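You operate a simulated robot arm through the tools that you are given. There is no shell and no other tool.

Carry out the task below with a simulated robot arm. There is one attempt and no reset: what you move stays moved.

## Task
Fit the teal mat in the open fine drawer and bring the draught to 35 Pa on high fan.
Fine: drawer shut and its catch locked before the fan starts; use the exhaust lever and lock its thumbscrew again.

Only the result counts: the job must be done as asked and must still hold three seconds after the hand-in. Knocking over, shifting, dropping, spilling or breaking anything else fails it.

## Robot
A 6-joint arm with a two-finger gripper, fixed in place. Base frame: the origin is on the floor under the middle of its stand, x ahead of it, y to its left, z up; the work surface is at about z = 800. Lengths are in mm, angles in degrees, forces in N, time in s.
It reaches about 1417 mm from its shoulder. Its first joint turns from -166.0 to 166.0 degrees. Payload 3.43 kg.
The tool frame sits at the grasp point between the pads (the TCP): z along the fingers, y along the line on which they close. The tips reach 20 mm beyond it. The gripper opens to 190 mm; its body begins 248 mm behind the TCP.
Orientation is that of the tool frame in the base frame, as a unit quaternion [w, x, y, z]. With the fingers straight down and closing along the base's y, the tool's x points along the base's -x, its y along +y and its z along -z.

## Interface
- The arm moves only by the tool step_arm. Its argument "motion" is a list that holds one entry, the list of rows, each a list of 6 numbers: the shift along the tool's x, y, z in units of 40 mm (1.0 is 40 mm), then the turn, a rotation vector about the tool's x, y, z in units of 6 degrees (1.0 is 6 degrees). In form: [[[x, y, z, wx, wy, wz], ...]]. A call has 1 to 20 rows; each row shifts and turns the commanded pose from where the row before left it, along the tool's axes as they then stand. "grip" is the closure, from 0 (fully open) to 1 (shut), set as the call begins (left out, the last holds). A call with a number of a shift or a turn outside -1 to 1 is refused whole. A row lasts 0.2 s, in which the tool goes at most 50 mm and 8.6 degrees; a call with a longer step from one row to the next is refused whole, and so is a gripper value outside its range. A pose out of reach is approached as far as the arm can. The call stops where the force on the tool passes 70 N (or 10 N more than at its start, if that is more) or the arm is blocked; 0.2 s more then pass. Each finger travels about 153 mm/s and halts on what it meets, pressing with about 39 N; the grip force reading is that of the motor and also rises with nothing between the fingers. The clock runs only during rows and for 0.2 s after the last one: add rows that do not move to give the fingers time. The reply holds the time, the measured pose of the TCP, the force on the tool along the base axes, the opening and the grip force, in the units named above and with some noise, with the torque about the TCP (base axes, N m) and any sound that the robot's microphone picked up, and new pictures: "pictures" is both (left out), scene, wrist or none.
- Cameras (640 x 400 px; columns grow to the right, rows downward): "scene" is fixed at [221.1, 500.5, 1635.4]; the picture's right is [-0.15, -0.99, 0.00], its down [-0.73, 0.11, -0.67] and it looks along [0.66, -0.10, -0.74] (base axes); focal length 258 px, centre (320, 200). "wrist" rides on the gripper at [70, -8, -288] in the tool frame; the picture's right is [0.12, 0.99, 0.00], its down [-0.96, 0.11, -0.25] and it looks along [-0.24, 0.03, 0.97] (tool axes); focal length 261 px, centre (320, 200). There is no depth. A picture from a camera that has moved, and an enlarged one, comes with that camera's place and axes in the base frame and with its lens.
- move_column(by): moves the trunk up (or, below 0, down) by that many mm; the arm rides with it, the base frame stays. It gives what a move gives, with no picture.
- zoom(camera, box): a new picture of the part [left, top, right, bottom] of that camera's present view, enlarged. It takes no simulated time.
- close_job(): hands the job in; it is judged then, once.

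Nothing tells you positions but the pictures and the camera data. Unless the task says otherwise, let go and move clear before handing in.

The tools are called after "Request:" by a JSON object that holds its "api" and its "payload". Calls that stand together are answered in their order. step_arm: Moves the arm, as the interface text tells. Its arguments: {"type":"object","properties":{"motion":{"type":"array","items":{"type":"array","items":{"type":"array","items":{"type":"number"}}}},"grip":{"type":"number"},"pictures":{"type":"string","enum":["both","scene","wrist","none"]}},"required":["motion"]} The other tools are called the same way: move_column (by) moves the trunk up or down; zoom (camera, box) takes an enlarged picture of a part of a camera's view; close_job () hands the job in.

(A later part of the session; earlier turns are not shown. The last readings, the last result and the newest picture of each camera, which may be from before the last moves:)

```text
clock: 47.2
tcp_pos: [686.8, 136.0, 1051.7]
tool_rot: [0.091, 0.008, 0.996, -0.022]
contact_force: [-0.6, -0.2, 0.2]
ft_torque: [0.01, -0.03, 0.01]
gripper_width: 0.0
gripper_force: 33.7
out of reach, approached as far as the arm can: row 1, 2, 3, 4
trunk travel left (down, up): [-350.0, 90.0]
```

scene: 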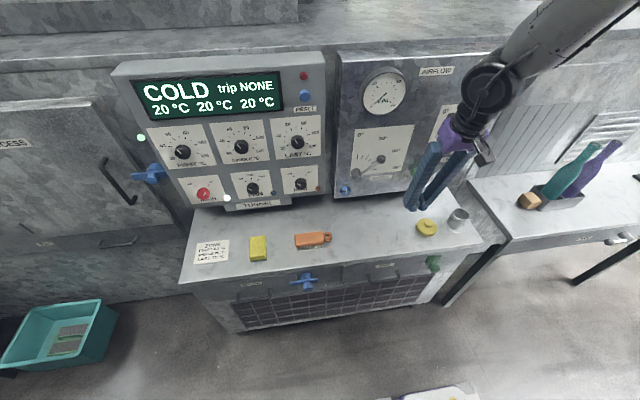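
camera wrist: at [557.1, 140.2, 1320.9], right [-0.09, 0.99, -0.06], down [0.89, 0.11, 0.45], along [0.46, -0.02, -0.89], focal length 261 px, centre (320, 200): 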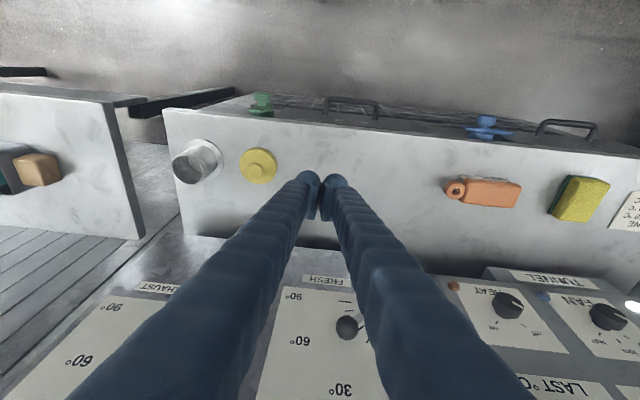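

The tool is stuck about 10° short of vertical, which suggests a joint limit in this arm posture. I look at the arm.

Request:
{"api": "zoom", "payload": {"camera": "scene", "box": [380, 0, 640, 260]}}

Request:
{"api": "step_arm", "payload": {"motion": [[[0, -0.5, 0, 0, 0, 0], [0, -0.5, 0, 0, 0, 0], [0, -0.5, -0.3, 0, 0, 0], [0, -0.5, -0.3, 0, 0, 0]]], "pictures": "none"}}

Request:
{"api": "step_arm", "payload": {"motion": [[[0, 0, 0, -0.1, 0.5, 0], [0, 0, 0, -0.1, 0.5, 0]]], "pictures": "scene"}}

```text
1.54 times, centred on (510, 130) of scene
camera zoom: at [221.1, 500.5, 1635.4], right [-0.15, -0.99, 0.0], down [-0.73, 0.11, -0.67], along [0.66, -0.1, -0.74], focal length 398 px, centre (28, 308)
```

zoom: 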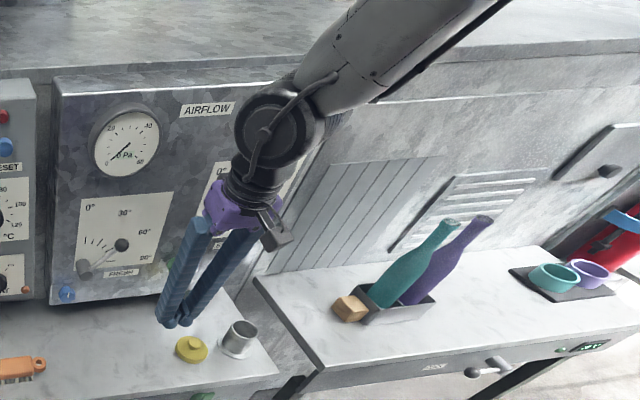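

```text
clock: 48.2
tcp_pos: [678.4, 57.8, 1073.8]
tool_rot: [0.095, 0.011, 0.995, -0.031]
contact_force: [-0.7, -0.1, 0.0]
ft_torque: [0.02, 0.0, 0.0]
gripper_width: 0.0
gripper_force: 33.9
out of reach, approached as far as the arm can: row 4
trunk travel left (down, up): [-350.0, 90.0]
```

```text
clock: 48.8
tcp_pos: [673.5, 59.7, 1067.7]
tool_rot: [0.078, 0.011, 0.996, -0.038]
contact_force: [0.2, -0.8, 0.3]
ft_torque: [0.03, 0.03, 0.02]
gripper_width: 0.0
gripper_force: 34.1
out of reach, approached as far as the arm can: row 1, 2
trunk travel left (down, up): [-350.0, 90.0]
```

scene: 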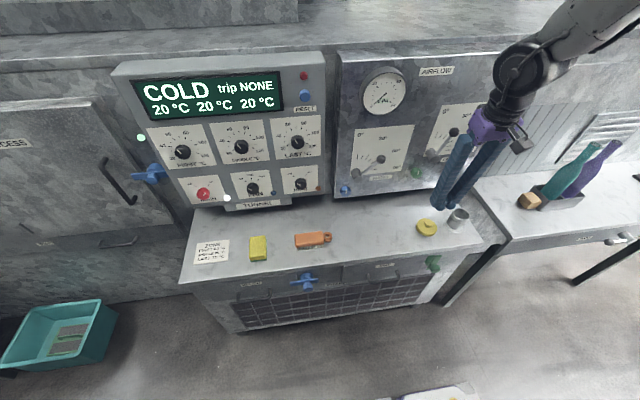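

I move up toward the start pose, where vertical was certainly reachable, and retry the rotation.

Request:
{"api": "step_arm", "payload": {"motion": [[[0, 0, -0.9, 0, 0, 0], [0, 0, -0.9, 0, 0, 0], [0, 0, -0.9, 0, 0, 0], [0, 0, -0.9, 0, 0, 0], [0, 0, -0.9, 0, 0, 0], [0, 0, -0.9, 0, 0, 0]]], "pictures": "none"}}

Request:
{"api": "step_arm", "payload": {"motion": [[[0, 0, 0, -0.2, 0.4, 0], [0, 0, 0, -0.2, 0.4, 0]]], "pictures": "scene"}}

```text
clock: 50.2
tcp_pos: [611.2, 86.6, 1234.4]
tool_rot: [0.094, 0.011, 0.994, -0.061]
contact_force: [-0.4, -0.2, 0.3]
ft_torque: [0.02, -0.07, 0.0]
gripper_width: 0.1
gripper_force: 33.6
out of reach, approached as far as the arm can: row 1, 2, 3, 4, 5, 6
trunk travel left (down, up): [-350.0, 90.0]
```

```text
clock: 50.8
tcp_pos: [612.5, 87.9, 1232.9]
tool_rot: [0.093, 0.012, 0.994, -0.061]
contact_force: [0.0, 0.0, 0.3]
ft_torque: [0.0, 0.04, -0.01]
gripper_width: 0.2
gripper_force: 34.8
out of reach, approached as far as the arm can: row 1
trunk travel left (down, up): [-350.0, 90.0]
```

scene: 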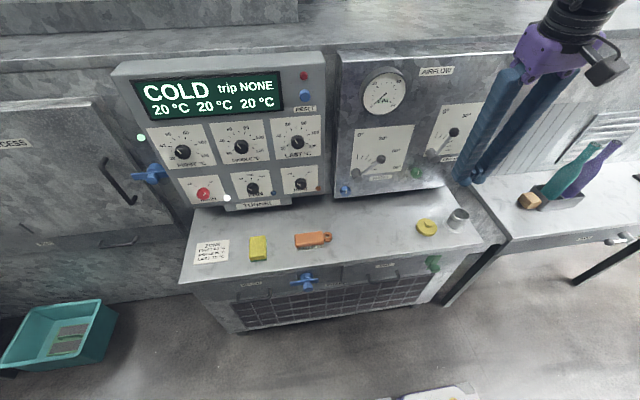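

I probe small rotations individually to find which axis is limited.

Request:
{"api": "step_arm", "payload": {"motion": [[[0, 0, 0, 0, 0, 0.5], [0, 0, 0, 0, 0, 0.5]]], "pictures": "none"}}

Request:
{"api": "step_arm", "payload": {"motion": [[[0, 0, 0, 0, 0.5, 0], [0, 0, 0, 0, 0.5, 0]]], "pictures": "none"}}

Request:
{"api": "step_arm", "payload": {"motion": [[[0, 0, 0, 0, -0.5, 0], [0, 0, 0, 0, -0.5, 0]]], "pictures": "none"}}

Request:
{"api": "step_arm", "payload": {"motion": [[[0, 0, 0, -0.5, 0, 0], [0, 0, 0, -0.5, 0, 0]]], "pictures": "none"}}

```text
clock: 51.4
tcp_pos: [606.7, 89.5, 1219.6]
tool_rot: [0.084, 0.064, 0.993, -0.06]
contact_force: [-0.3, 0.2, 0.4]
ft_torque: [0.01, -0.02, -0.02]
gripper_width: 0.0
gripper_force: 34.4
out of reach, approached as far as the arm can: row 1, 2
trunk travel left (down, up): [-350.0, 90.0]
```

```text
clock: 52.0
tcp_pos: [604.1, 89.8, 1211.1]
tool_rot: [0.067, 0.066, 0.993, -0.071]
contact_force: [0.4, -0.4, -0.2]
ft_torque: [-0.01, 0.06, -0.04]
gripper_width: 0.0
gripper_force: 34.1
out of reach, approached as far as the arm can: row 1, 2
trunk travel left (down, up): [-350.0, 90.0]
```

```text
clock: 52.6
tcp_pos: [602.2, 90.4, 1212.8]
tool_rot: [0.111, 0.064, 0.99, -0.061]
contact_force: [-0.2, -0.5, -0.1]
ft_torque: [0.06, -0.06, 0.02]
gripper_width: 0.0
gripper_force: 34.1
trunk travel left (down, up): [-350.0, 90.0]
```

```text
clock: 53.2
tcp_pos: [603.1, 91.0, 1211.7]
tool_rot: [0.113, 0.061, 0.991, -0.037]
contact_force: [0.9, -0.6, 0.8]
ft_torque: [0.02, 0.06, -0.03]
gripper_width: 0.0
gripper_force: 34.1
out of reach, approached as far as the arm can: row 2
trunk travel left (down, up): [-350.0, 90.0]
```

Pitching further forward is free; only going back to vertical is blocked (a wrist posture limit). A forward-tilted tool is fine for the catch, so I square the tool at 25° forward tilt instead.

Request:
{"api": "step_arm", "payload": {"motion": [[[0, 0, 0, -0.236, -0.5, -0.247], [0, 0, 0, -0.236, -0.5, -0.247], [0, 0, 0, -0.236, -0.5, -0.247], [0, 0, 0, -0.236, -0.5, -0.247]]], "pictures": "none"}}

Request:
{"api": "move_column", "payload": {"by": 90}}

```text
clock: 54.2
tcp_pos: [603.2, 90.2, 1213.4]
tool_rot: [0.217, -0.001, 0.976, 0.0]
contact_force: [0.6, -0.2, 1.2]
ft_torque: [0.0, 0.0, 0.03]
gripper_width: 0.1
gripper_force: 34.2
trunk travel left (down, up): [-350.0, 90.0]
```

```text
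clock: 55.5
tcp_pos: [602.1, 91.2, 1303.4]
tool_rot: [0.217, -0.001, 0.976, 0.0]
contact_force: [0.9, -0.3, -0.9]
ft_torque: [-0.02, 0.01, 0.04]
gripper_width: 0.0
gripper_force: 34.1
trunk travel left (down, up): [-440.0, 0.0]
```

Trunk is up and the tool squared. I move left and down in front of the bench, away from the catch first.

Request:
{"api": "step_arm", "payload": {"motion": [[[0.355, 0.32, 0.808, 0, 0, 0], [0.355, 0.32, 0.808, 0, 0, 0], [0.355, 0.32, 0.808, 0, 0, 0], [0.355, 0.32, 0.808, 0, 0, 0], [0.355, 0.32, 0.808, 0, 0, 0], [0.355, 0.32, 0.808, 0, 0, 0], [0.355, 0.32, 0.808, 0, 0, 0], [0.355, 0.32, 0.808, 0, 0, 0], [0.355, 0.32, 0.808, 0, 0, 0], [0.355, 0.32, 0.808, 0, 0, 0]]]}}

```text
clock: 57.6
tcp_pos: [613.1, 220.3, 948.7]
tool_rot: [0.216, -0.001, 0.976, 0.0]
contact_force: [0.7, 0.0, -0.6]
ft_torque: [-0.04, 0.02, 0.0]
gripper_width: 0.0
gripper_force: 34.6
trunk travel left (down, up): [-440.0, 0.0]
camera wrist: at [427.6, 211.5, 1181.4], right [-0.11, 0.99, -0.05], down [0.77, 0.12, 0.63], along [0.63, 0.03, -0.77], focal length 261 px, centre (320, 200)
```

scene: 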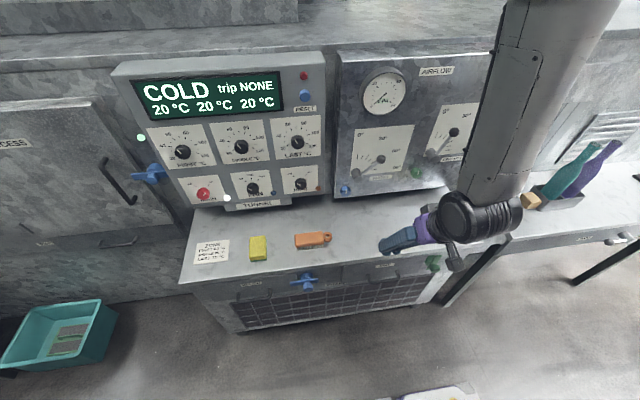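
wrist: 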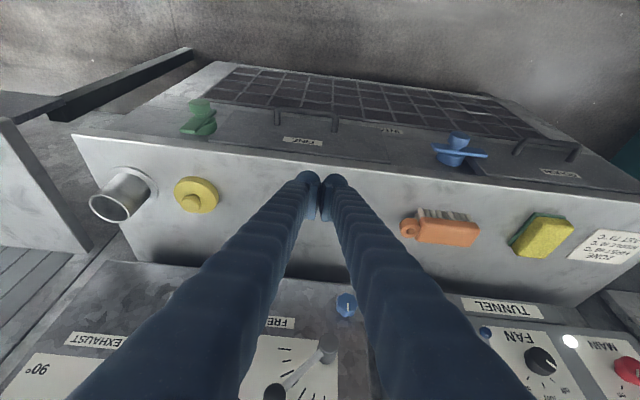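

Good view and reach. I lower in front of the drawer with clearance from the bench edge.

Request:
{"api": "step_arm", "payload": {"motion": [[[0.9, 0, 0.1, 0, 0, 0], [0.41, 0, 0.92, 0, 0, 0], [0.41, 0, 0.92, 0, 0, 0], [0.41, 0, 0.92, 0, 0, 0], [0.41, 0, 0.92, 0, 0, 0], [0.41, 0, 0.89, 0, 0, 0]]]}}

Request:
{"api": "zoom", "payload": {"camera": "wrist", "box": [0, 100, 320, 300]}}

```text
clock: 59.0
tcp_pos: [584.2, 219.1, 730.1]
tool_rot: [0.216, -0.001, 0.976, 0.001]
contact_force: [-0.2, 0.1, -0.5]
ft_torque: [0.0, 0.0, -0.03]
gripper_width: 0.1
gripper_force: 34.4
trunk travel left (down, up): [-440.0, 0.0]
camera wrist: at [399.7, 211.4, 962.2], right [-0.11, 0.99, -0.05], down [0.77, 0.12, 0.63], along [0.63, 0.03, -0.77], focal length 261 px, centre (320, 200)
```

scene: 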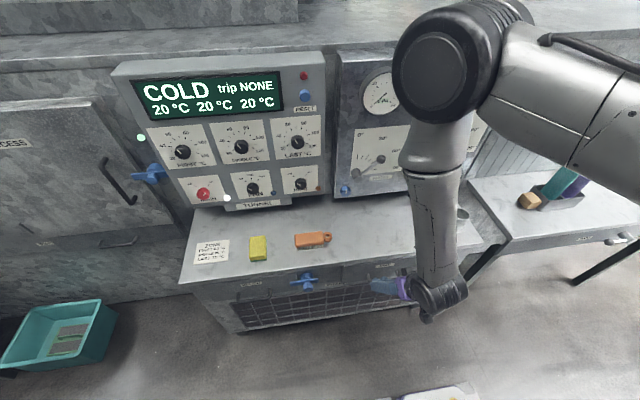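
wrist: 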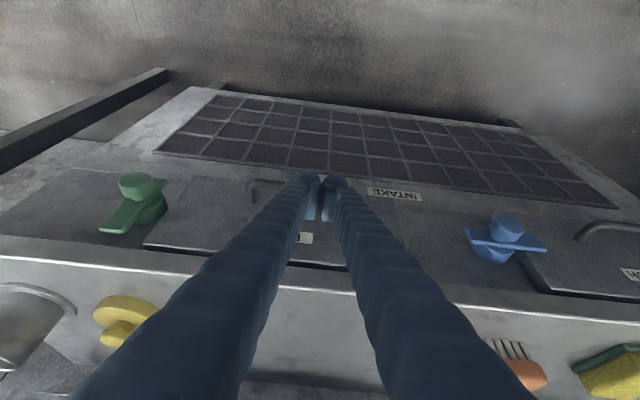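

```text
2.00 times, centred on (160, 200) of wrist
camera zoom: at [399.7, 211.4, 962.2], right [-0.11, 0.99, -0.05], down [0.77, 0.12, 0.63], along [0.63, 0.03, -0.77], focal length 521 px, centre (640, 200)
```

zoom: 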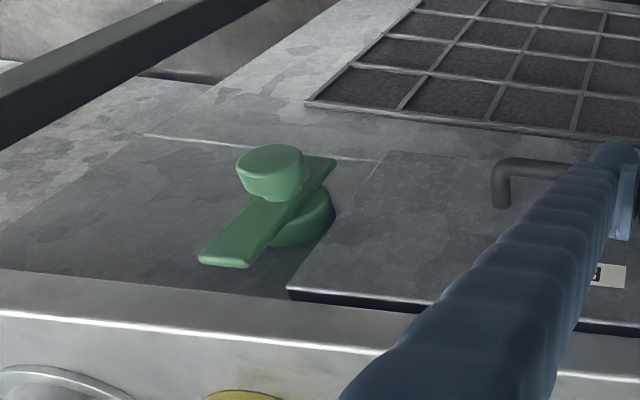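

The drawer is flush and the green catch bar is vertical. I compare both catches closely to see which way the green one turns.

Request:
{"api": "zoom", "payload": {"camera": "wrist", "box": [440, 190, 600, 290]}}

Request:
{"api": "zoom", "payload": {"camera": "wrist", "box": [80, 150, 200, 250]}}

Request:
{"api": "zoom", "payload": {"camera": "scene", "box": [280, 260, 340, 300]}}

```text
4.00 times, centred on (520, 240) of wrist
camera zoom: at [399.7, 211.4, 962.2], right [-0.11, 0.99, -0.05], down [0.77, 0.12, 0.63], along [0.63, 0.03, -0.77], focal length 1043 px, centre (-480, 40)
```

zoom: 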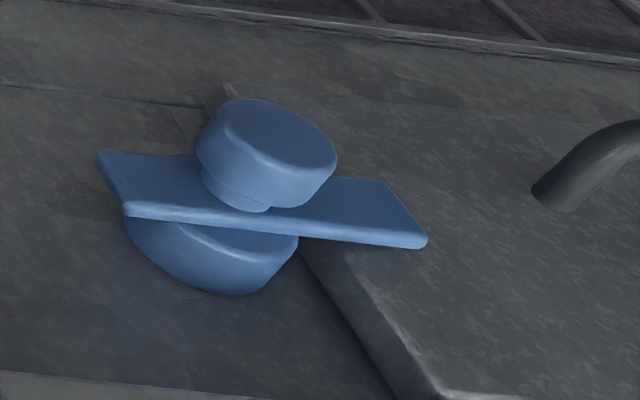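

```text
4.00 times, centred on (140, 200) of wrist
camera zoom: at [399.7, 211.4, 962.2], right [-0.11, 0.99, -0.05], down [0.77, 0.12, 0.63], along [0.63, 0.03, -0.77], focal length 1043 px, centre (1040, 200)
```

zoom: 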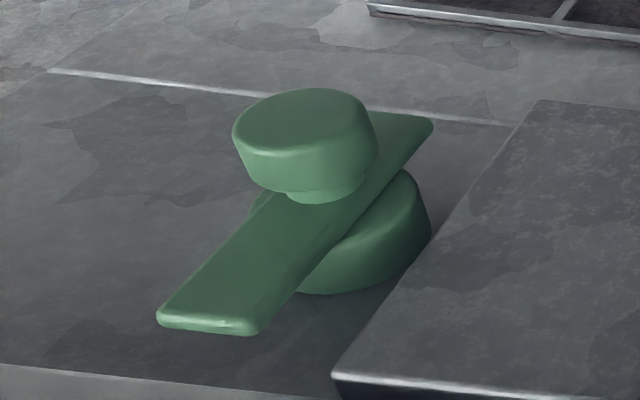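

```text
10.00 times, centred on (310, 280) of scene
camera zoom: at [221.1, 500.5, 1635.4], right [-0.15, -0.99, 0.0], down [-0.73, 0.11, -0.67], along [0.66, -0.1, -0.74], focal length 2585 px, centre (420, -600)
```

zoom: 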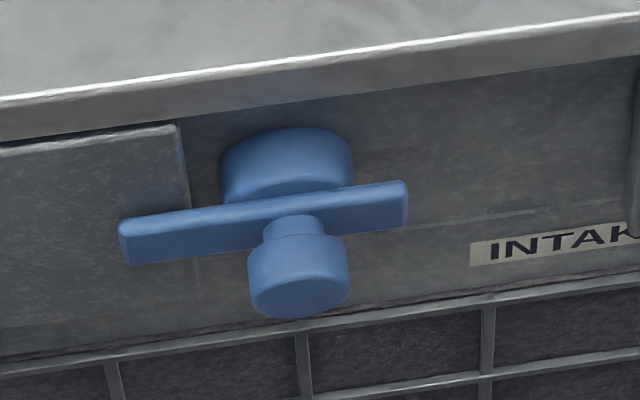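

The longer end of the green bar points up, so it should swing toward the drawer (+y) to lock, matching the blue one. I move along the front to the far side of the catch.

Request:
{"api": "step_arm", "payload": {"motion": [[[0.2, 0, -0.3, 0, 0, 0], [0, -0.9, -0.3, 0, 0, 0], [0, -0.95, 0, 0, 0, 0], [0, -0.95, 0, 0, 0, 0], [0, -0.95, 0, 0, 0, 0], [0, -0.95, 0, 0, 0, 0], [0, -0.95, 0, 0, 0, 0], [0, -0.95, 0, 0, 0, 0], [0, -0.95, 0, 0, 0, 0], [0, -0.7, 0, 0, 0, 0]]]}}

Request:
{"api": "zoom", "payload": {"camera": "wrist", "box": [260, 130, 480, 300]}}

Request:
{"api": "zoom", "payload": {"camera": "scene", "box": [400, 220, 500, 320]}}

```text
clock: 61.2
tcp_pos: [567.4, -112.6, 750.1]
tool_rot: [0.217, -0.002, 0.976, 0.001]
contact_force: [0.3, -0.1, 0.5]
ft_torque: [0.03, 0.0, 0.0]
gripper_width: 0.0
gripper_force: 34.4
trunk travel left (down, up): [-440.0, 0.0]
camera wrist: at [381.5, -119.9, 981.6], right [-0.11, 0.99, -0.05], down [0.77, 0.12, 0.63], along [0.63, 0.03, -0.77], focal length 261 px, centre (320, 200)
```

scene: 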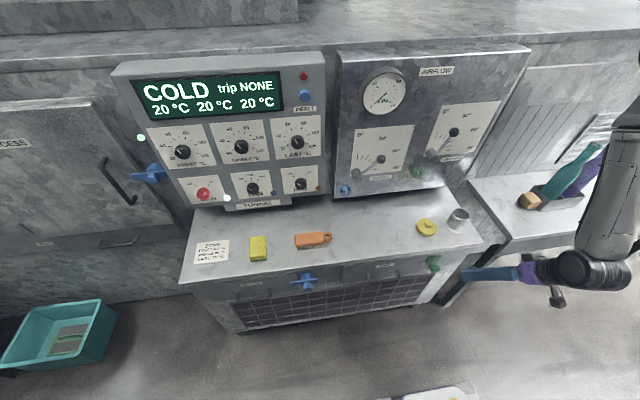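
wrist: 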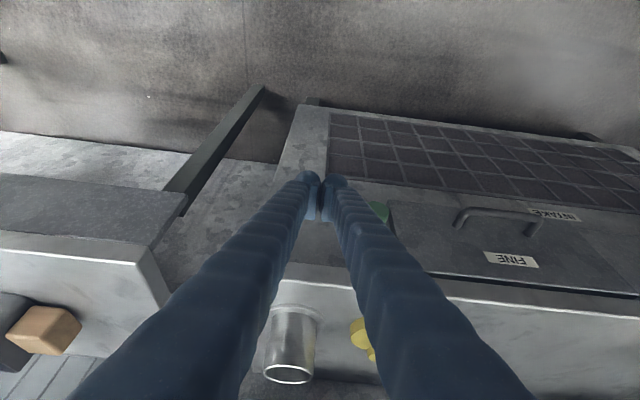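

```text
2.35 times, centred on (370, 215) of wrist
camera zoom: at [381.5, -119.9, 981.6], right [-0.11, 0.99, -0.05], down [0.77, 0.12, 0.63], along [0.63, 0.03, -0.77], focal length 613 px, centre (202, 165)
```

zoom: 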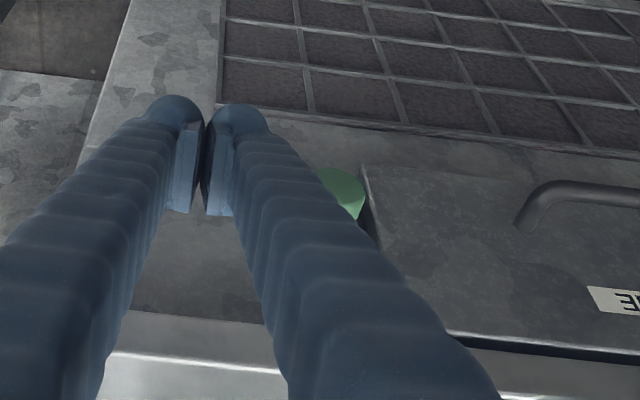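

```text
4.00 times, centred on (450, 270) of scene
camera zoom: at [221.1, 500.5, 1635.4], right [-0.15, -0.99, 0.0], down [-0.73, 0.11, -0.67], along [0.66, -0.1, -0.74], focal length 1034 px, centre (-200, -80)
```

zoom: 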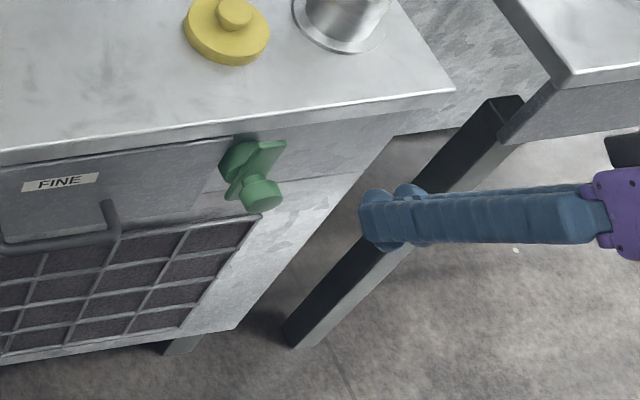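

The fingers are on the far side of the catch. I move in under the bench lip beside the bar, then push its upper end toward the drawer.

Request:
{"api": "step_arm", "payload": {"motion": [[[-0.52, 0, 0.243, 0, 0, 0], [-0.52, 0, 0.243, 0, 0, 0], [-0.52, 0, 0.243, 0, 0, 0]]]}}

Request:
{"api": "zoom", "payload": {"camera": "scene", "box": [400, 220, 500, 320]}}

Request:
{"api": "zoom", "payload": {"camera": "wrist", "box": [240, 130, 460, 300]}}

```text
clock: 62.0
tcp_pos: [636.0, -111.5, 748.7]
tool_rot: [0.217, 0.0, 0.976, 0.0]
contact_force: [0.3, -0.8, 0.5]
ft_torque: [-0.02, -0.01, -0.04]
gripper_width: 0.0
gripper_force: 33.9
trunk travel left (down, up): [-440.0, 0.0]
camera wrist: at [450.6, -119.7, 980.9], right [-0.11, 0.99, -0.05], down [0.77, 0.12, 0.63], along [0.63, 0.03, -0.77], focal length 261 px, centre (320, 200)
```

scene: 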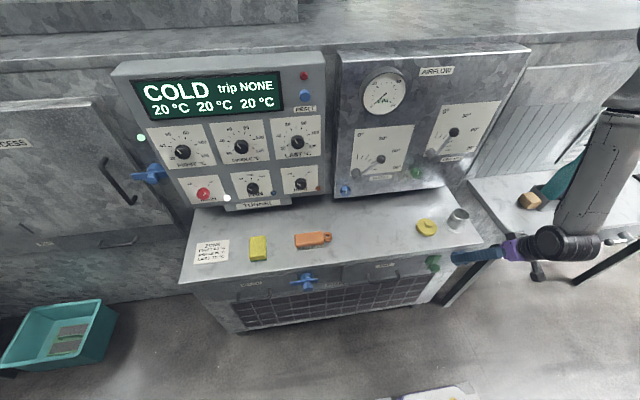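
wrist: 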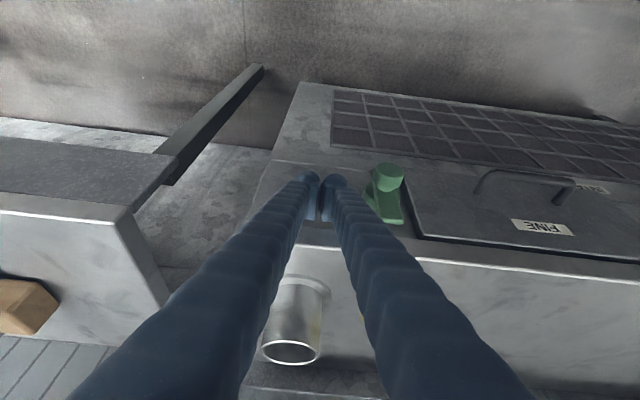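

```text
4.00 times, centred on (450, 270) of scene
camera zoom: at [221.1, 500.5, 1635.4], right [-0.15, -0.99, 0.0], down [-0.73, 0.11, -0.67], along [0.66, -0.1, -0.74], focal length 1034 px, centre (-200, -80)
```

zoom: 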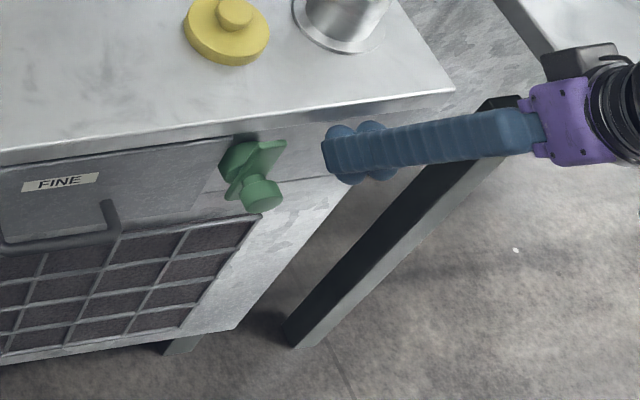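

```text
2.35 times, centred on (350, 215) of wrist
camera zoom: at [450.6, -119.7, 980.9], right [-0.11, 0.99, -0.05], down [0.77, 0.12, 0.63], along [0.63, 0.03, -0.77], focal length 613 px, centre (249, 165)
```

zoom: 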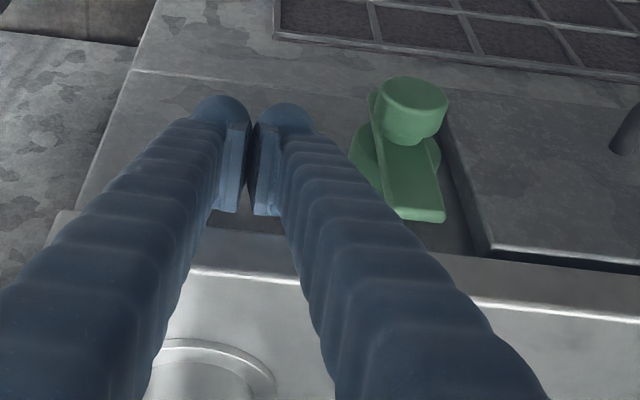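

The axis of the catch is near y −29, z 708. I push the upper end toward +y in small steps.

Request:
{"api": "step_arm", "payload": {"motion": [[[0, 0.4, 0, 0, 0, 0], [0, 0.4, 0, 0, 0, 0], [0, 0.25, 0, 0, 0, 0], [0, 0.25, 0, 0, 0, 0]]]}}

Request:
{"api": "zoom", "payload": {"camera": "wrist", "box": [240, 130, 460, 300]}}

Request:
{"api": "zoom", "payload": {"camera": "scene", "box": [400, 230, 480, 300]}}

```text
clock: 63.0
tcp_pos: [635.6, -60.1, 748.1]
tool_rot: [0.217, -0.001, 0.976, 0.0]
contact_force: [0.0, 0.2, 0.0]
ft_torque: [-0.02, 0.01, 0.02]
gripper_width: 0.0
gripper_force: 34.4
trunk travel left (down, up): [-440.0, 0.0]
camera wrist: at [451.0, -67.4, 981.2], right [-0.11, 0.99, -0.05], down [0.77, 0.12, 0.63], along [0.63, 0.03, -0.77], focal length 261 px, centre (320, 200)
```

scene: 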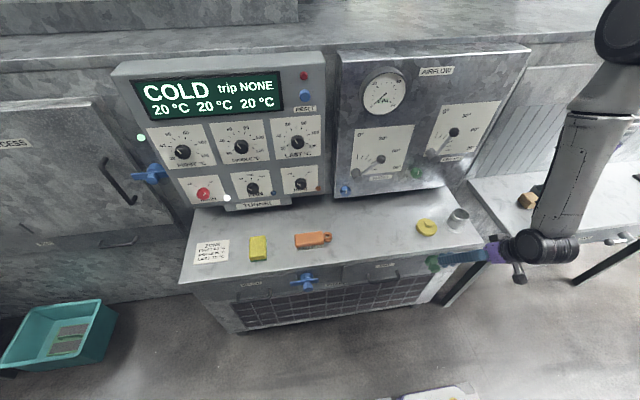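
wrist: 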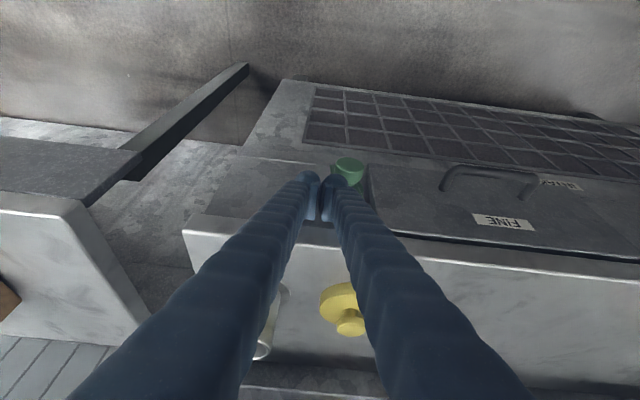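

```text
2.35 times, centred on (350, 215) of wrist
camera zoom: at [451.0, -67.4, 981.2], right [-0.11, 0.99, -0.05], down [0.77, 0.12, 0.63], along [0.63, 0.03, -0.77], focal length 613 px, centre (249, 165)
```

zoom: 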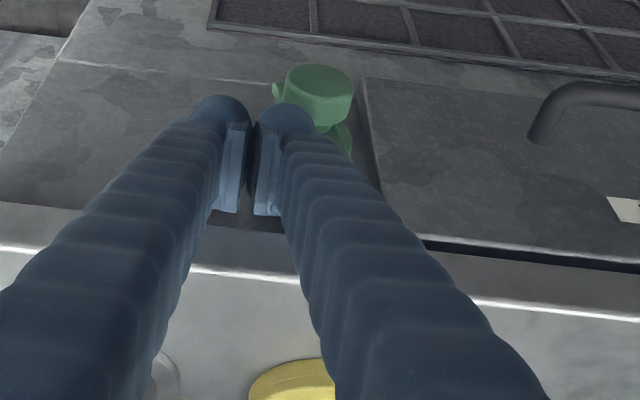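

```text
5.71 times, centred on (440, 265) of scene
camera zoom: at [221.1, 500.5, 1635.4], right [-0.15, -0.99, 0.0], down [-0.73, 0.11, -0.67], along [0.66, -0.1, -0.74], focal length 1477 px, centre (-366, -171)
```

zoom: 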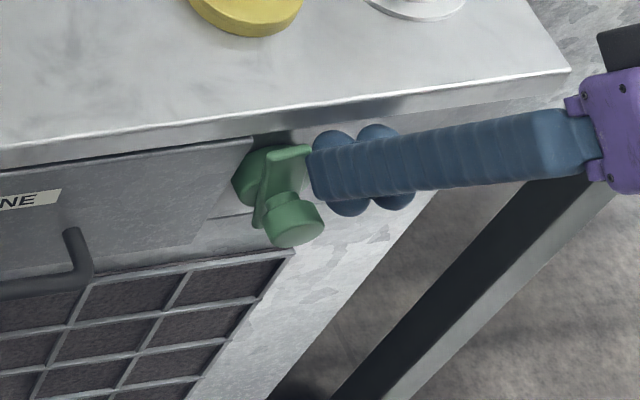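

The finger is touching the bar end with no force yet. I continue pushing toward +y.

Request:
{"api": "step_arm", "payload": {"motion": [[[0, 0.25, 0, 0, 0, 0], [0, 0.25, 0, 0, 0, 0]]], "pictures": "none"}}

Request:
{"api": "zoom", "payload": {"camera": "scene", "box": [400, 230, 480, 300]}}

Request:
{"api": "zoom", "payload": {"camera": "wrist", "box": [240, 130, 460, 300]}}

```text
clock: 63.6
tcp_pos: [636.1, -39.0, 748.4]
tool_rot: [0.216, 0.0, 0.976, -0.001]
contact_force: [0.2, 0.2, -0.5]
ft_torque: [-0.07, 0.01, -0.01]
gripper_width: 0.0
gripper_force: 34.4
trunk travel left (down, up): [-440.0, 0.0]
```

```text
5.71 times, centred on (440, 265) of scene
camera zoom: at [221.1, 500.5, 1635.4], right [-0.15, -0.99, 0.0], down [-0.73, 0.11, -0.67], along [0.66, -0.1, -0.74], focal length 1477 px, centre (-366, -171)
```

zoom: 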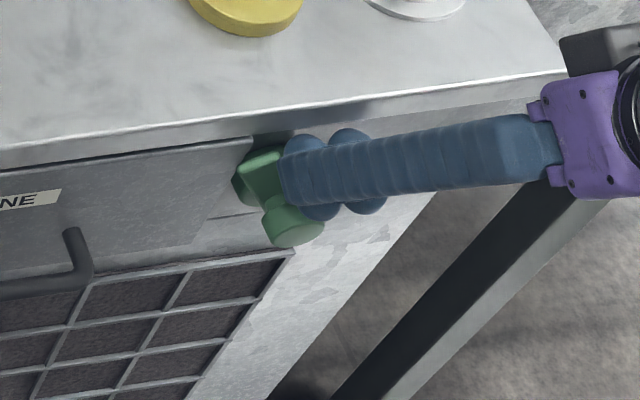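

```text
2.35 times, centred on (350, 215) of wrist
camera zoom: at [450.9, -46.8, 981.2], right [-0.11, 0.99, -0.05], down [0.77, 0.12, 0.63], along [0.63, 0.03, -0.77], focal length 613 px, centre (249, 165)
```

zoom: 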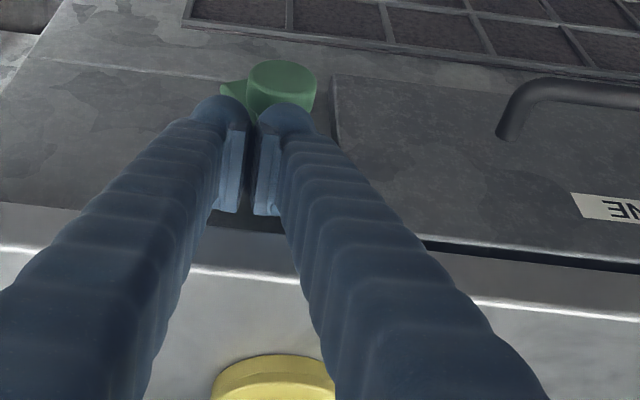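

The bar is turning the right way with little force. I keep pushing.

Request:
{"api": "step_arm", "payload": {"motion": [[[0, 0.25, 0, 0, 0, 0], [0, 0.25, 0, 0, 0, 0], [0, 0.2, 0, 0, 0, 0]]], "pictures": "none"}}

Request:
{"api": "zoom", "payload": {"camera": "scene", "box": [400, 230, 480, 300]}}

Request:
{"api": "zoom", "payload": {"camera": "wrist", "box": [240, 130, 460, 300]}}

```text
clock: 64.5
tcp_pos: [634.3, -11.3, 749.3]
tool_rot: [0.216, -0.002, 0.976, 0.0]
contact_force: [-0.2, 1.0, -0.3]
ft_torque: [0.03, -0.02, 0.03]
gripper_width: 0.1
gripper_force: 34.2
trunk travel left (down, up): [-440.0, 0.0]
```

```text
5.71 times, centred on (440, 265) of scene
camera zoom: at [221.1, 500.5, 1635.4], right [-0.15, -0.99, 0.0], down [-0.73, 0.11, -0.67], along [0.66, -0.1, -0.74], focal length 1477 px, centre (-366, -171)
```

zoom: 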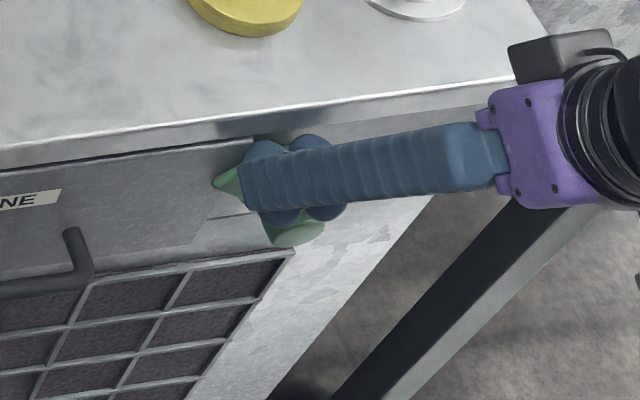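

```text
2.35 times, centred on (350, 215) of wrist
camera zoom: at [450.5, -18.7, 981.1], right [-0.11, 0.99, -0.05], down [0.77, 0.12, 0.63], along [0.63, 0.03, -0.77], focal length 613 px, centre (249, 165)
```

zoom: 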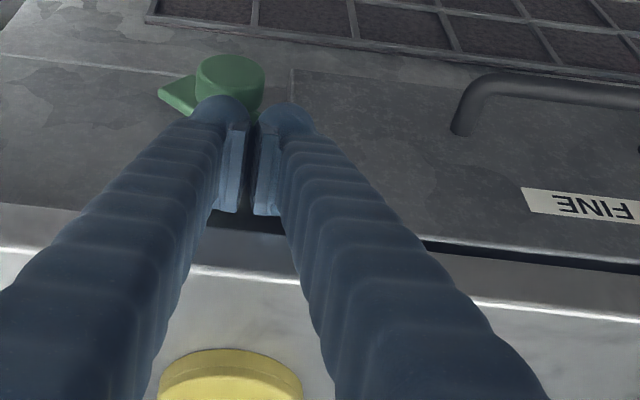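

The bar has turned roughly 65°. I push slightly further and then press down on the long end to finish.

Request:
{"api": "step_arm", "payload": {"motion": [[[0, 0.2, 0, 0, 0, 0], [0, 0.2, 0, 0, 0, 0], [0, 0.2, 0, 0, 0, 0]]], "pictures": "none"}}

Request:
{"api": "zoom", "payload": {"camera": "scene", "box": [400, 230, 480, 300]}}

Request:
{"api": "zoom", "payload": {"camera": "wrist", "box": [240, 130, 460, 300]}}

```text
clock: 65.2
tcp_pos: [634.9, 12.0, 749.6]
tool_rot: [0.216, -0.001, 0.976, 0.0]
contact_force: [-6.9, -2.1, -0.4]
ft_torque: [-0.04, 0.02, 0.02]
gripper_width: 0.0
gripper_force: 34.0
trunk travel left (down, up): [-440.0, 0.0]
```

```text
5.71 times, centred on (440, 265) of scene
camera zoom: at [221.1, 500.5, 1635.4], right [-0.15, -0.99, 0.0], down [-0.73, 0.11, -0.67], along [0.66, -0.1, -0.74], focal length 1477 px, centre (-366, -171)
```

zoom: 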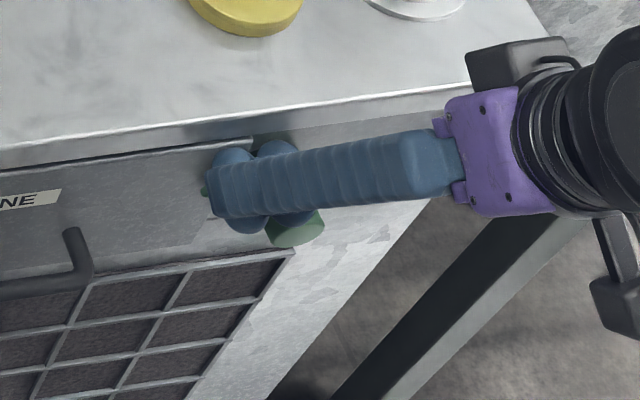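

```text
2.35 times, centred on (350, 215) of wrist
camera zoom: at [449.5, 5.1, 981.5], right [-0.11, 0.99, -0.05], down [0.77, 0.12, 0.63], along [0.63, 0.03, -0.77], focal length 613 px, centre (249, 165)
```

zoom: 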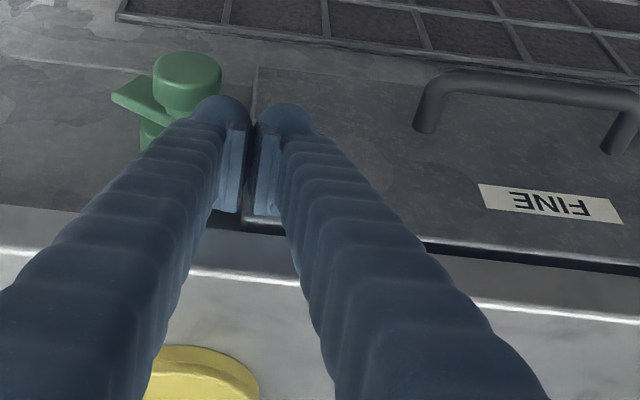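

The finger is now over the long end and lightly brushing the panel. I ease back slightly and press down in small steps.

Request:
{"api": "step_arm", "payload": {"motion": [[[0.07, 0.1, -0.03, 0, 0, 0], [0.11, 0, 0.22, 0, 0, 0]]], "pictures": "none"}}

Request:
{"api": "step_arm", "payload": {"motion": [[[0.053, 0, 0.113, 0, 0, 0], [0.053, 0, 0.113, 0, 0, 0]]], "pictures": "none"}}

Request:
{"api": "zoom", "payload": {"camera": "scene", "box": [400, 230, 480, 300]}}

Request:
{"api": "zoom", "payload": {"camera": "wrist", "box": [240, 130, 460, 300]}}

```text
clock: 65.8
tcp_pos: [632.8, 16.1, 738.9]
tool_rot: [0.216, -0.001, 0.976, 0.0]
contact_force: [0.0, -0.3, -0.5]
ft_torque: [0.02, 0.03, 0.0]
gripper_width: 0.0
gripper_force: 35.0
trunk travel left (down, up): [-440.0, 0.0]
```

```text
clock: 66.5
tcp_pos: [631.5, 15.5, 730.1]
tool_rot: [0.216, -0.001, 0.976, 0.001]
contact_force: [-1.1, -0.1, 0.5]
ft_torque: [0.0, 0.05, -0.03]
gripper_width: 0.1
gripper_force: 34.4
trunk travel left (down, up): [-440.0, 0.0]
```

```text
5.71 times, centred on (440, 265) of scene
camera zoom: at [221.1, 500.5, 1635.4], right [-0.15, -0.99, 0.0], down [-0.73, 0.11, -0.67], along [0.66, -0.1, -0.74], focal length 1477 px, centre (-366, -171)
```

zoom: 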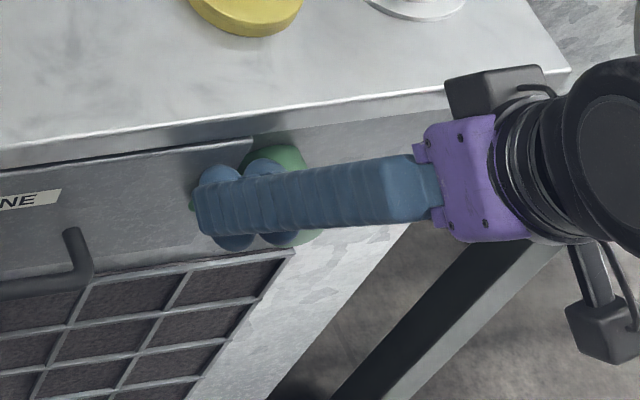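

```text
2.35 times, centred on (350, 215) of wrist
camera zoom: at [447.2, 8.7, 961.2], right [-0.11, 0.99, -0.05], down [0.77, 0.12, 0.63], along [0.63, 0.03, -0.77], focal length 613 px, centre (249, 165)
```

zoom: 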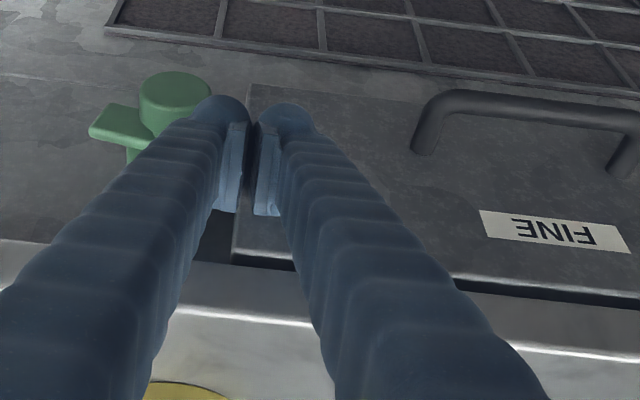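

The bar is nearly level. I press down a few more mm, watching force.

Request:
{"api": "step_arm", "payload": {"motion": [[[0.043, 0, 0.09, 0, 0, 0]]], "pictures": "none"}}

Request:
{"api": "step_arm", "payload": {"motion": [[[0.043, 0, 0.09, 0, 0, 0]]], "pictures": "none"}}

Request:
{"api": "zoom", "payload": {"camera": "wrist", "box": [240, 130, 460, 300]}}

Request:
{"api": "zoom", "payload": {"camera": "scene", "box": [400, 230, 480, 300]}}

```text
clock: 66.8
tcp_pos: [631.2, 16.4, 724.6]
tool_rot: [0.216, -0.001, 0.976, 0.0]
contact_force: [0.4, 0.5, -0.6]
ft_torque: [-0.01, -0.01, 0.01]
gripper_width: 0.2
gripper_force: 34.0
trunk travel left (down, up): [-440.0, 0.0]
```

```text
clock: 67.2
tcp_pos: [632.3, 16.2, 720.9]
tool_rot: [0.216, -0.001, 0.976, 0.0]
contact_force: [0.0, 0.1, 0.3]
ft_torque: [-0.02, 0.02, 0.02]
gripper_width: 0.2
gripper_force: 34.2
trunk travel left (down, up): [-440.0, 0.0]
```

```text
2.35 times, centred on (350, 215) of wrist
camera zoom: at [447.2, 8.8, 953.2], right [-0.11, 0.99, -0.05], down [0.77, 0.12, 0.63], along [0.63, 0.03, -0.77], focal length 613 px, centre (249, 165)
```

zoom: 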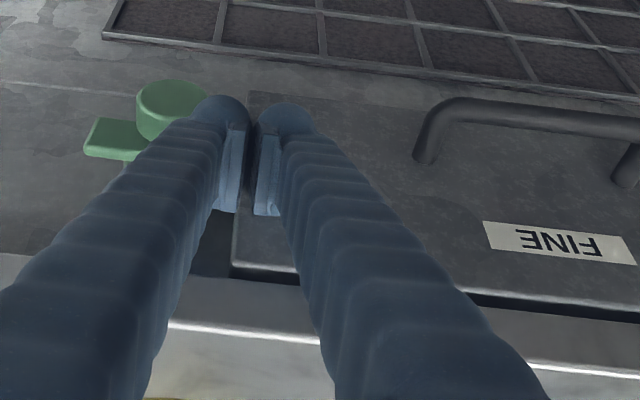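

```text
5.71 times, centred on (440, 265) of scene
camera zoom: at [221.1, 500.5, 1635.4], right [-0.15, -0.99, 0.0], down [-0.73, 0.11, -0.67], along [0.66, -0.1, -0.74], focal length 1477 px, centre (-366, -171)
```

zoom: 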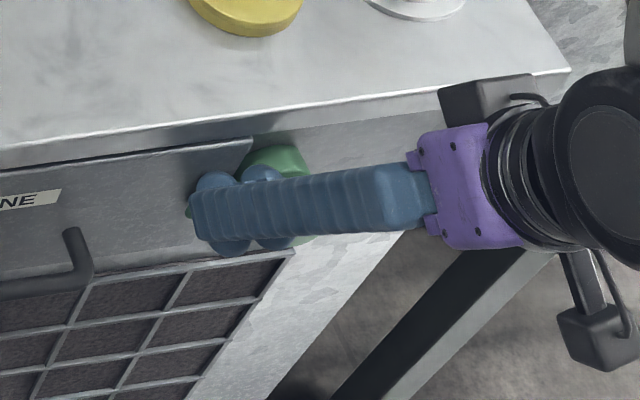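

Request:
{"api": "zoom", "payload": {"camera": "wrist", "box": [260, 150, 330, 210]}}

```text
6.67 times, centred on (295, 180) of wrist
camera zoom: at [447.2, 8.8, 953.2], right [-0.11, 0.99, -0.05], down [0.77, 0.12, 0.63], along [0.63, 0.03, -0.77], focal length 1738 px, centre (487, 333)
```

zoom: 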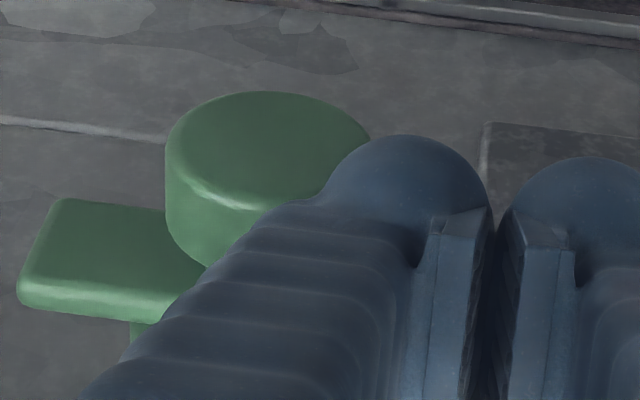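

The bar is within a few degrees of level. I press a bit more until it meets resistance.

Request:
{"api": "step_arm", "payload": {"motion": [[[0.04, 0, 0.08, 0, 0, 0]]], "pictures": "none"}}

Request:
{"api": "step_arm", "payload": {"motion": [[[0.03, 0, 0.06, 0, 0, 0]]], "pictures": "none"}}

Request:
{"api": "zoom", "payload": {"camera": "wrist", "box": [260, 150, 330, 210]}}

```text
clock: 67.7
tcp_pos: [630.7, 16.2, 718.6]
tool_rot: [0.216, 0.0, 0.976, 0.0]
contact_force: [-0.3, 0.9, 1.4]
ft_torque: [-0.03, -0.02, -0.03]
gripper_width: 6.0
gripper_force: 34.1
trunk travel left (down, up): [-440.0, 0.0]
```

```text
clock: 68.0
tcp_pos: [631.8, 17.1, 716.2]
tool_rot: [0.217, 0.0, 0.976, -0.001]
contact_force: [-5.6, 0.0, 30.7]
ft_torque: [-0.64, -0.06, -0.12]
gripper_width: 5.7
gripper_force: 34.3
trunk travel left (down, up): [-440.0, 0.0]
```

```text
6.67 times, centred on (295, 180) of wrist
camera zoom: at [446.0, 9.1, 949.0], right [-0.11, 0.99, -0.05], down [0.76, 0.12, 0.63], along [0.64, 0.03, -0.77], focal length 1738 px, centre (487, 333)
```

zoom: 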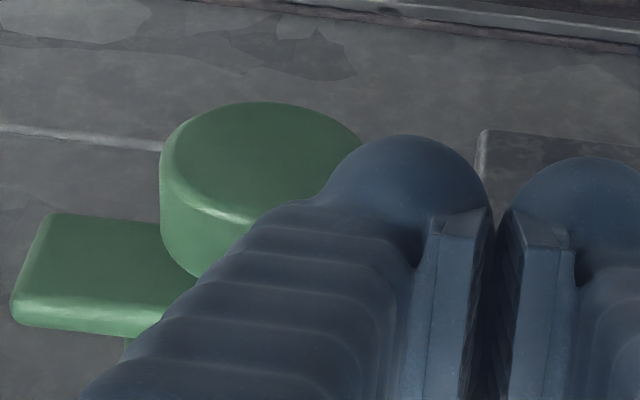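

It met a firm stop at level (31 N). I lift off, back away and inspect the catch.

Request:
{"api": "step_arm", "payload": {"motion": [[[-0.16, 0, -0.34, 0, 0, 0], [-0.16, 0, -0.34, 0, 0, 0], [0.68, 0, -0.317, 0, 0, 0], [0.68, 0, -0.317, 0, 0, 0], [0, 0.9, 0, 0, 0, 0], [0, 0.9, 0, 0, 0, 0]]]}}

Request:
{"api": "zoom", "payload": {"camera": "wrist", "box": [150, 110, 320, 240]}}

Request:
{"api": "zoom", "payload": {"camera": "scene", "box": [400, 230, 480, 300]}}

```text
clock: 69.5
tcp_pos: [572.0, 91.2, 744.7]
tool_rot: [0.216, 0.0, 0.976, -0.001]
contact_force: [0.6, 1.2, -0.5]
ft_torque: [-0.11, -0.07, -0.04]
gripper_width: 0.1
gripper_force: 34.1
trunk travel left (down, up): [-440.0, 0.0]
camera wrist: at [387.0, 83.0, 976.6], right [-0.11, 0.99, -0.05], down [0.77, 0.12, 0.63], along [0.63, 0.03, -0.77], focal length 261 px, centre (320, 200)
```

scene: 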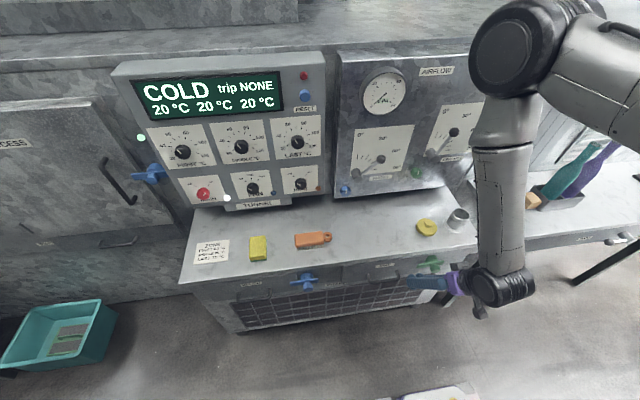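
wrist: 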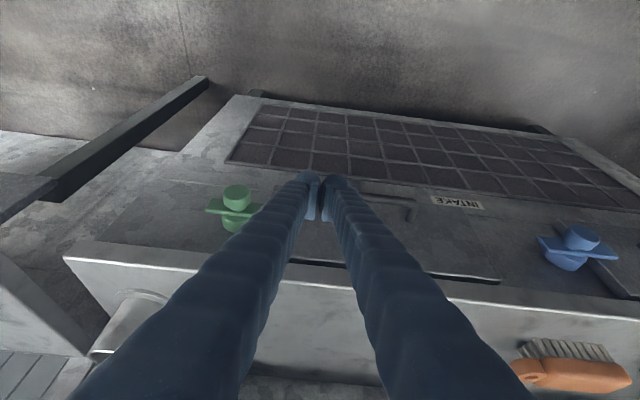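

```text
3.08 times, centred on (235, 175) of wrist
camera zoom: at [387.0, 83.0, 976.6], right [-0.11, 0.99, -0.05], down [0.77, 0.12, 0.63], along [0.63, 0.03, -0.77], focal length 802 px, centre (582, 277)
```

zoom: 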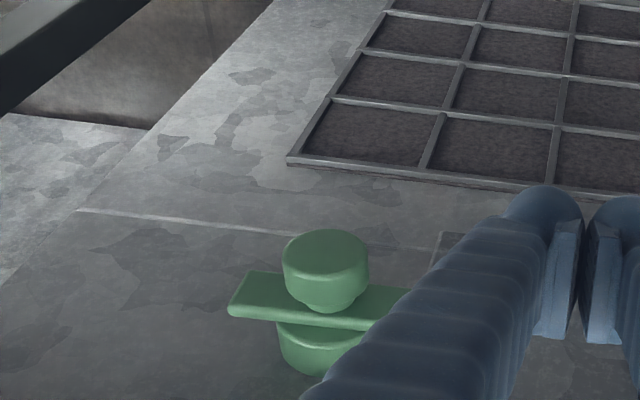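

```text
5.71 times, centred on (440, 265) of scene
camera zoom: at [221.1, 500.5, 1635.4], right [-0.15, -0.99, 0.0], down [-0.73, 0.11, -0.67], along [0.66, -0.1, -0.74], focal length 1477 px, centre (-366, -171)
```

zoom: 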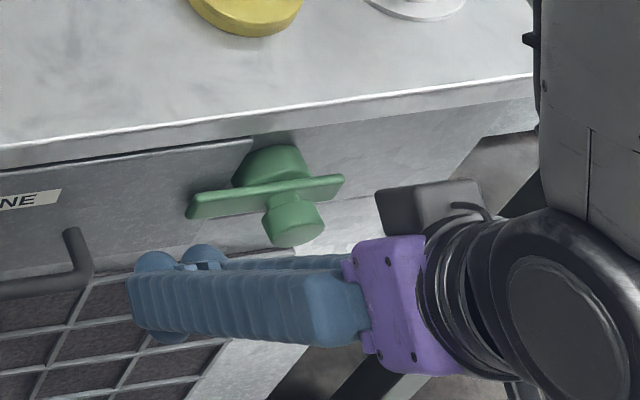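

The green catch is level across the drawer front, matching the blue one: locked. Now I retreat up and forward and pitch the tool horizontal for the panel controls.

Request:
{"api": "step_arm", "payload": {"motion": [[[0, 0.8, 0, 0, 0, 0], [0, 0.8, 0, 0, 0, 0], [0, 0.8, 0, 0, 0, 0], [0, 0.8, 0, 0, 0, 0], [-0.515, 0, -0.7, 0, 0, 0], [-0.515, 0, -0.7, 0, 0, 0], [-0.515, 0, -0.7, 0, 0, 0], [-0.515, 0, -0.7, 0, 0, 0], [-0.515, 0, -0.7, 0, 0, 0], [-0.515, 0, -0.7, 0, 0, 0], [-0.864, -0.35, 0.12, 0, 0, 0], [-0.864, -0.35, 0.12, 0, 0, 0], [-0.864, -0.35, 0.12, 0, 0, 0], [-0.864, -0.35, 0.12, 0, 0, 0], [-0.864, -0.35, 0.12, 0, 0, 0]]], "pictures": "scene"}}

```text
clock: 72.7
tcp_pos: [780.9, 147.1, 1000.3]
tool_rot: [0.217, 0.0, 0.976, 0.0]
contact_force: [0.6, 0.9, 0.4]
ft_torque: [0.02, 0.0, 0.04]
gripper_width: 0.0
gripper_force: 34.2
trunk travel left (down, up): [-440.0, 0.0]
```

scene: 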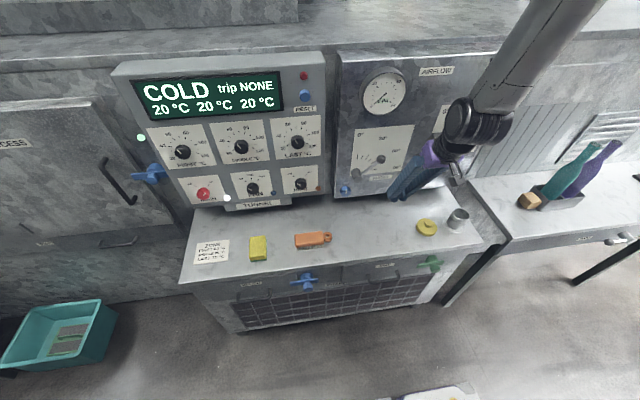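

All reached. Now I pitch up to horizontal.

Request:
{"api": "step_arm", "payload": {"motion": [[[0, 0, 0, 0, -0.985, 0], [0, 0, 0, 0, -0.985, 0], [0, 0, 0, 0, -0.985, 0], [0, 0, 0, 0, -0.985, 0], [0, 0, 0, 0, -0.985, 0], [0, 0, 0, 0, -0.985, 0], [0, 0, 0, 0, -0.985, 0], [0, 0, 0, 0, -0.985, 0], [0, 0, 0, 0, -0.985, 0], [0, 0, 0, 0, -0.985, 0], [0, 0, 0, 0, -0.985, 0]]]}}

```text
clock: 75.0
tcp_pos: [800.8, 168.8, 998.2]
tool_rot: [0.702, 0.005, 0.712, -0.005]
contact_force: [1.1, 0.2, 0.2]
ft_torque: [-0.02, 0.05, -0.03]
gripper_width: 0.1
gripper_force: 35.0
out of reach, approached as far as the arm can: row 11
trunk travel left (down, up): [-440.0, 0.0]
camera wrist: at [512.5, 165.6, 932.9], right [0.01, 0.99, -0.12], down [-0.23, 0.12, 0.97], along [0.97, 0.01, 0.23], focal length 261 px, centre (320, 200)
```

scene: 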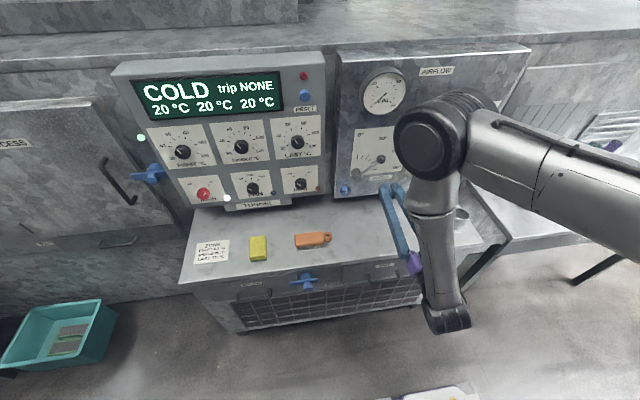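
wrist: 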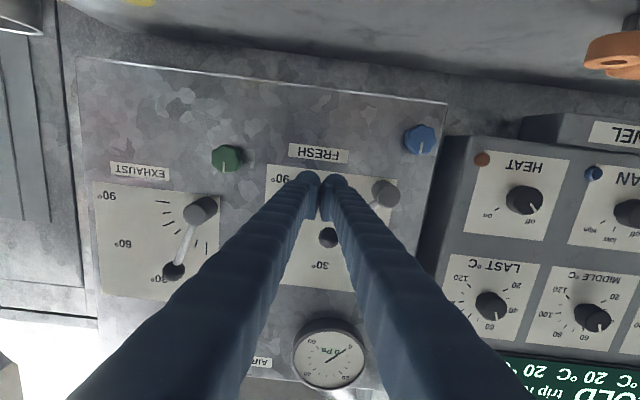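

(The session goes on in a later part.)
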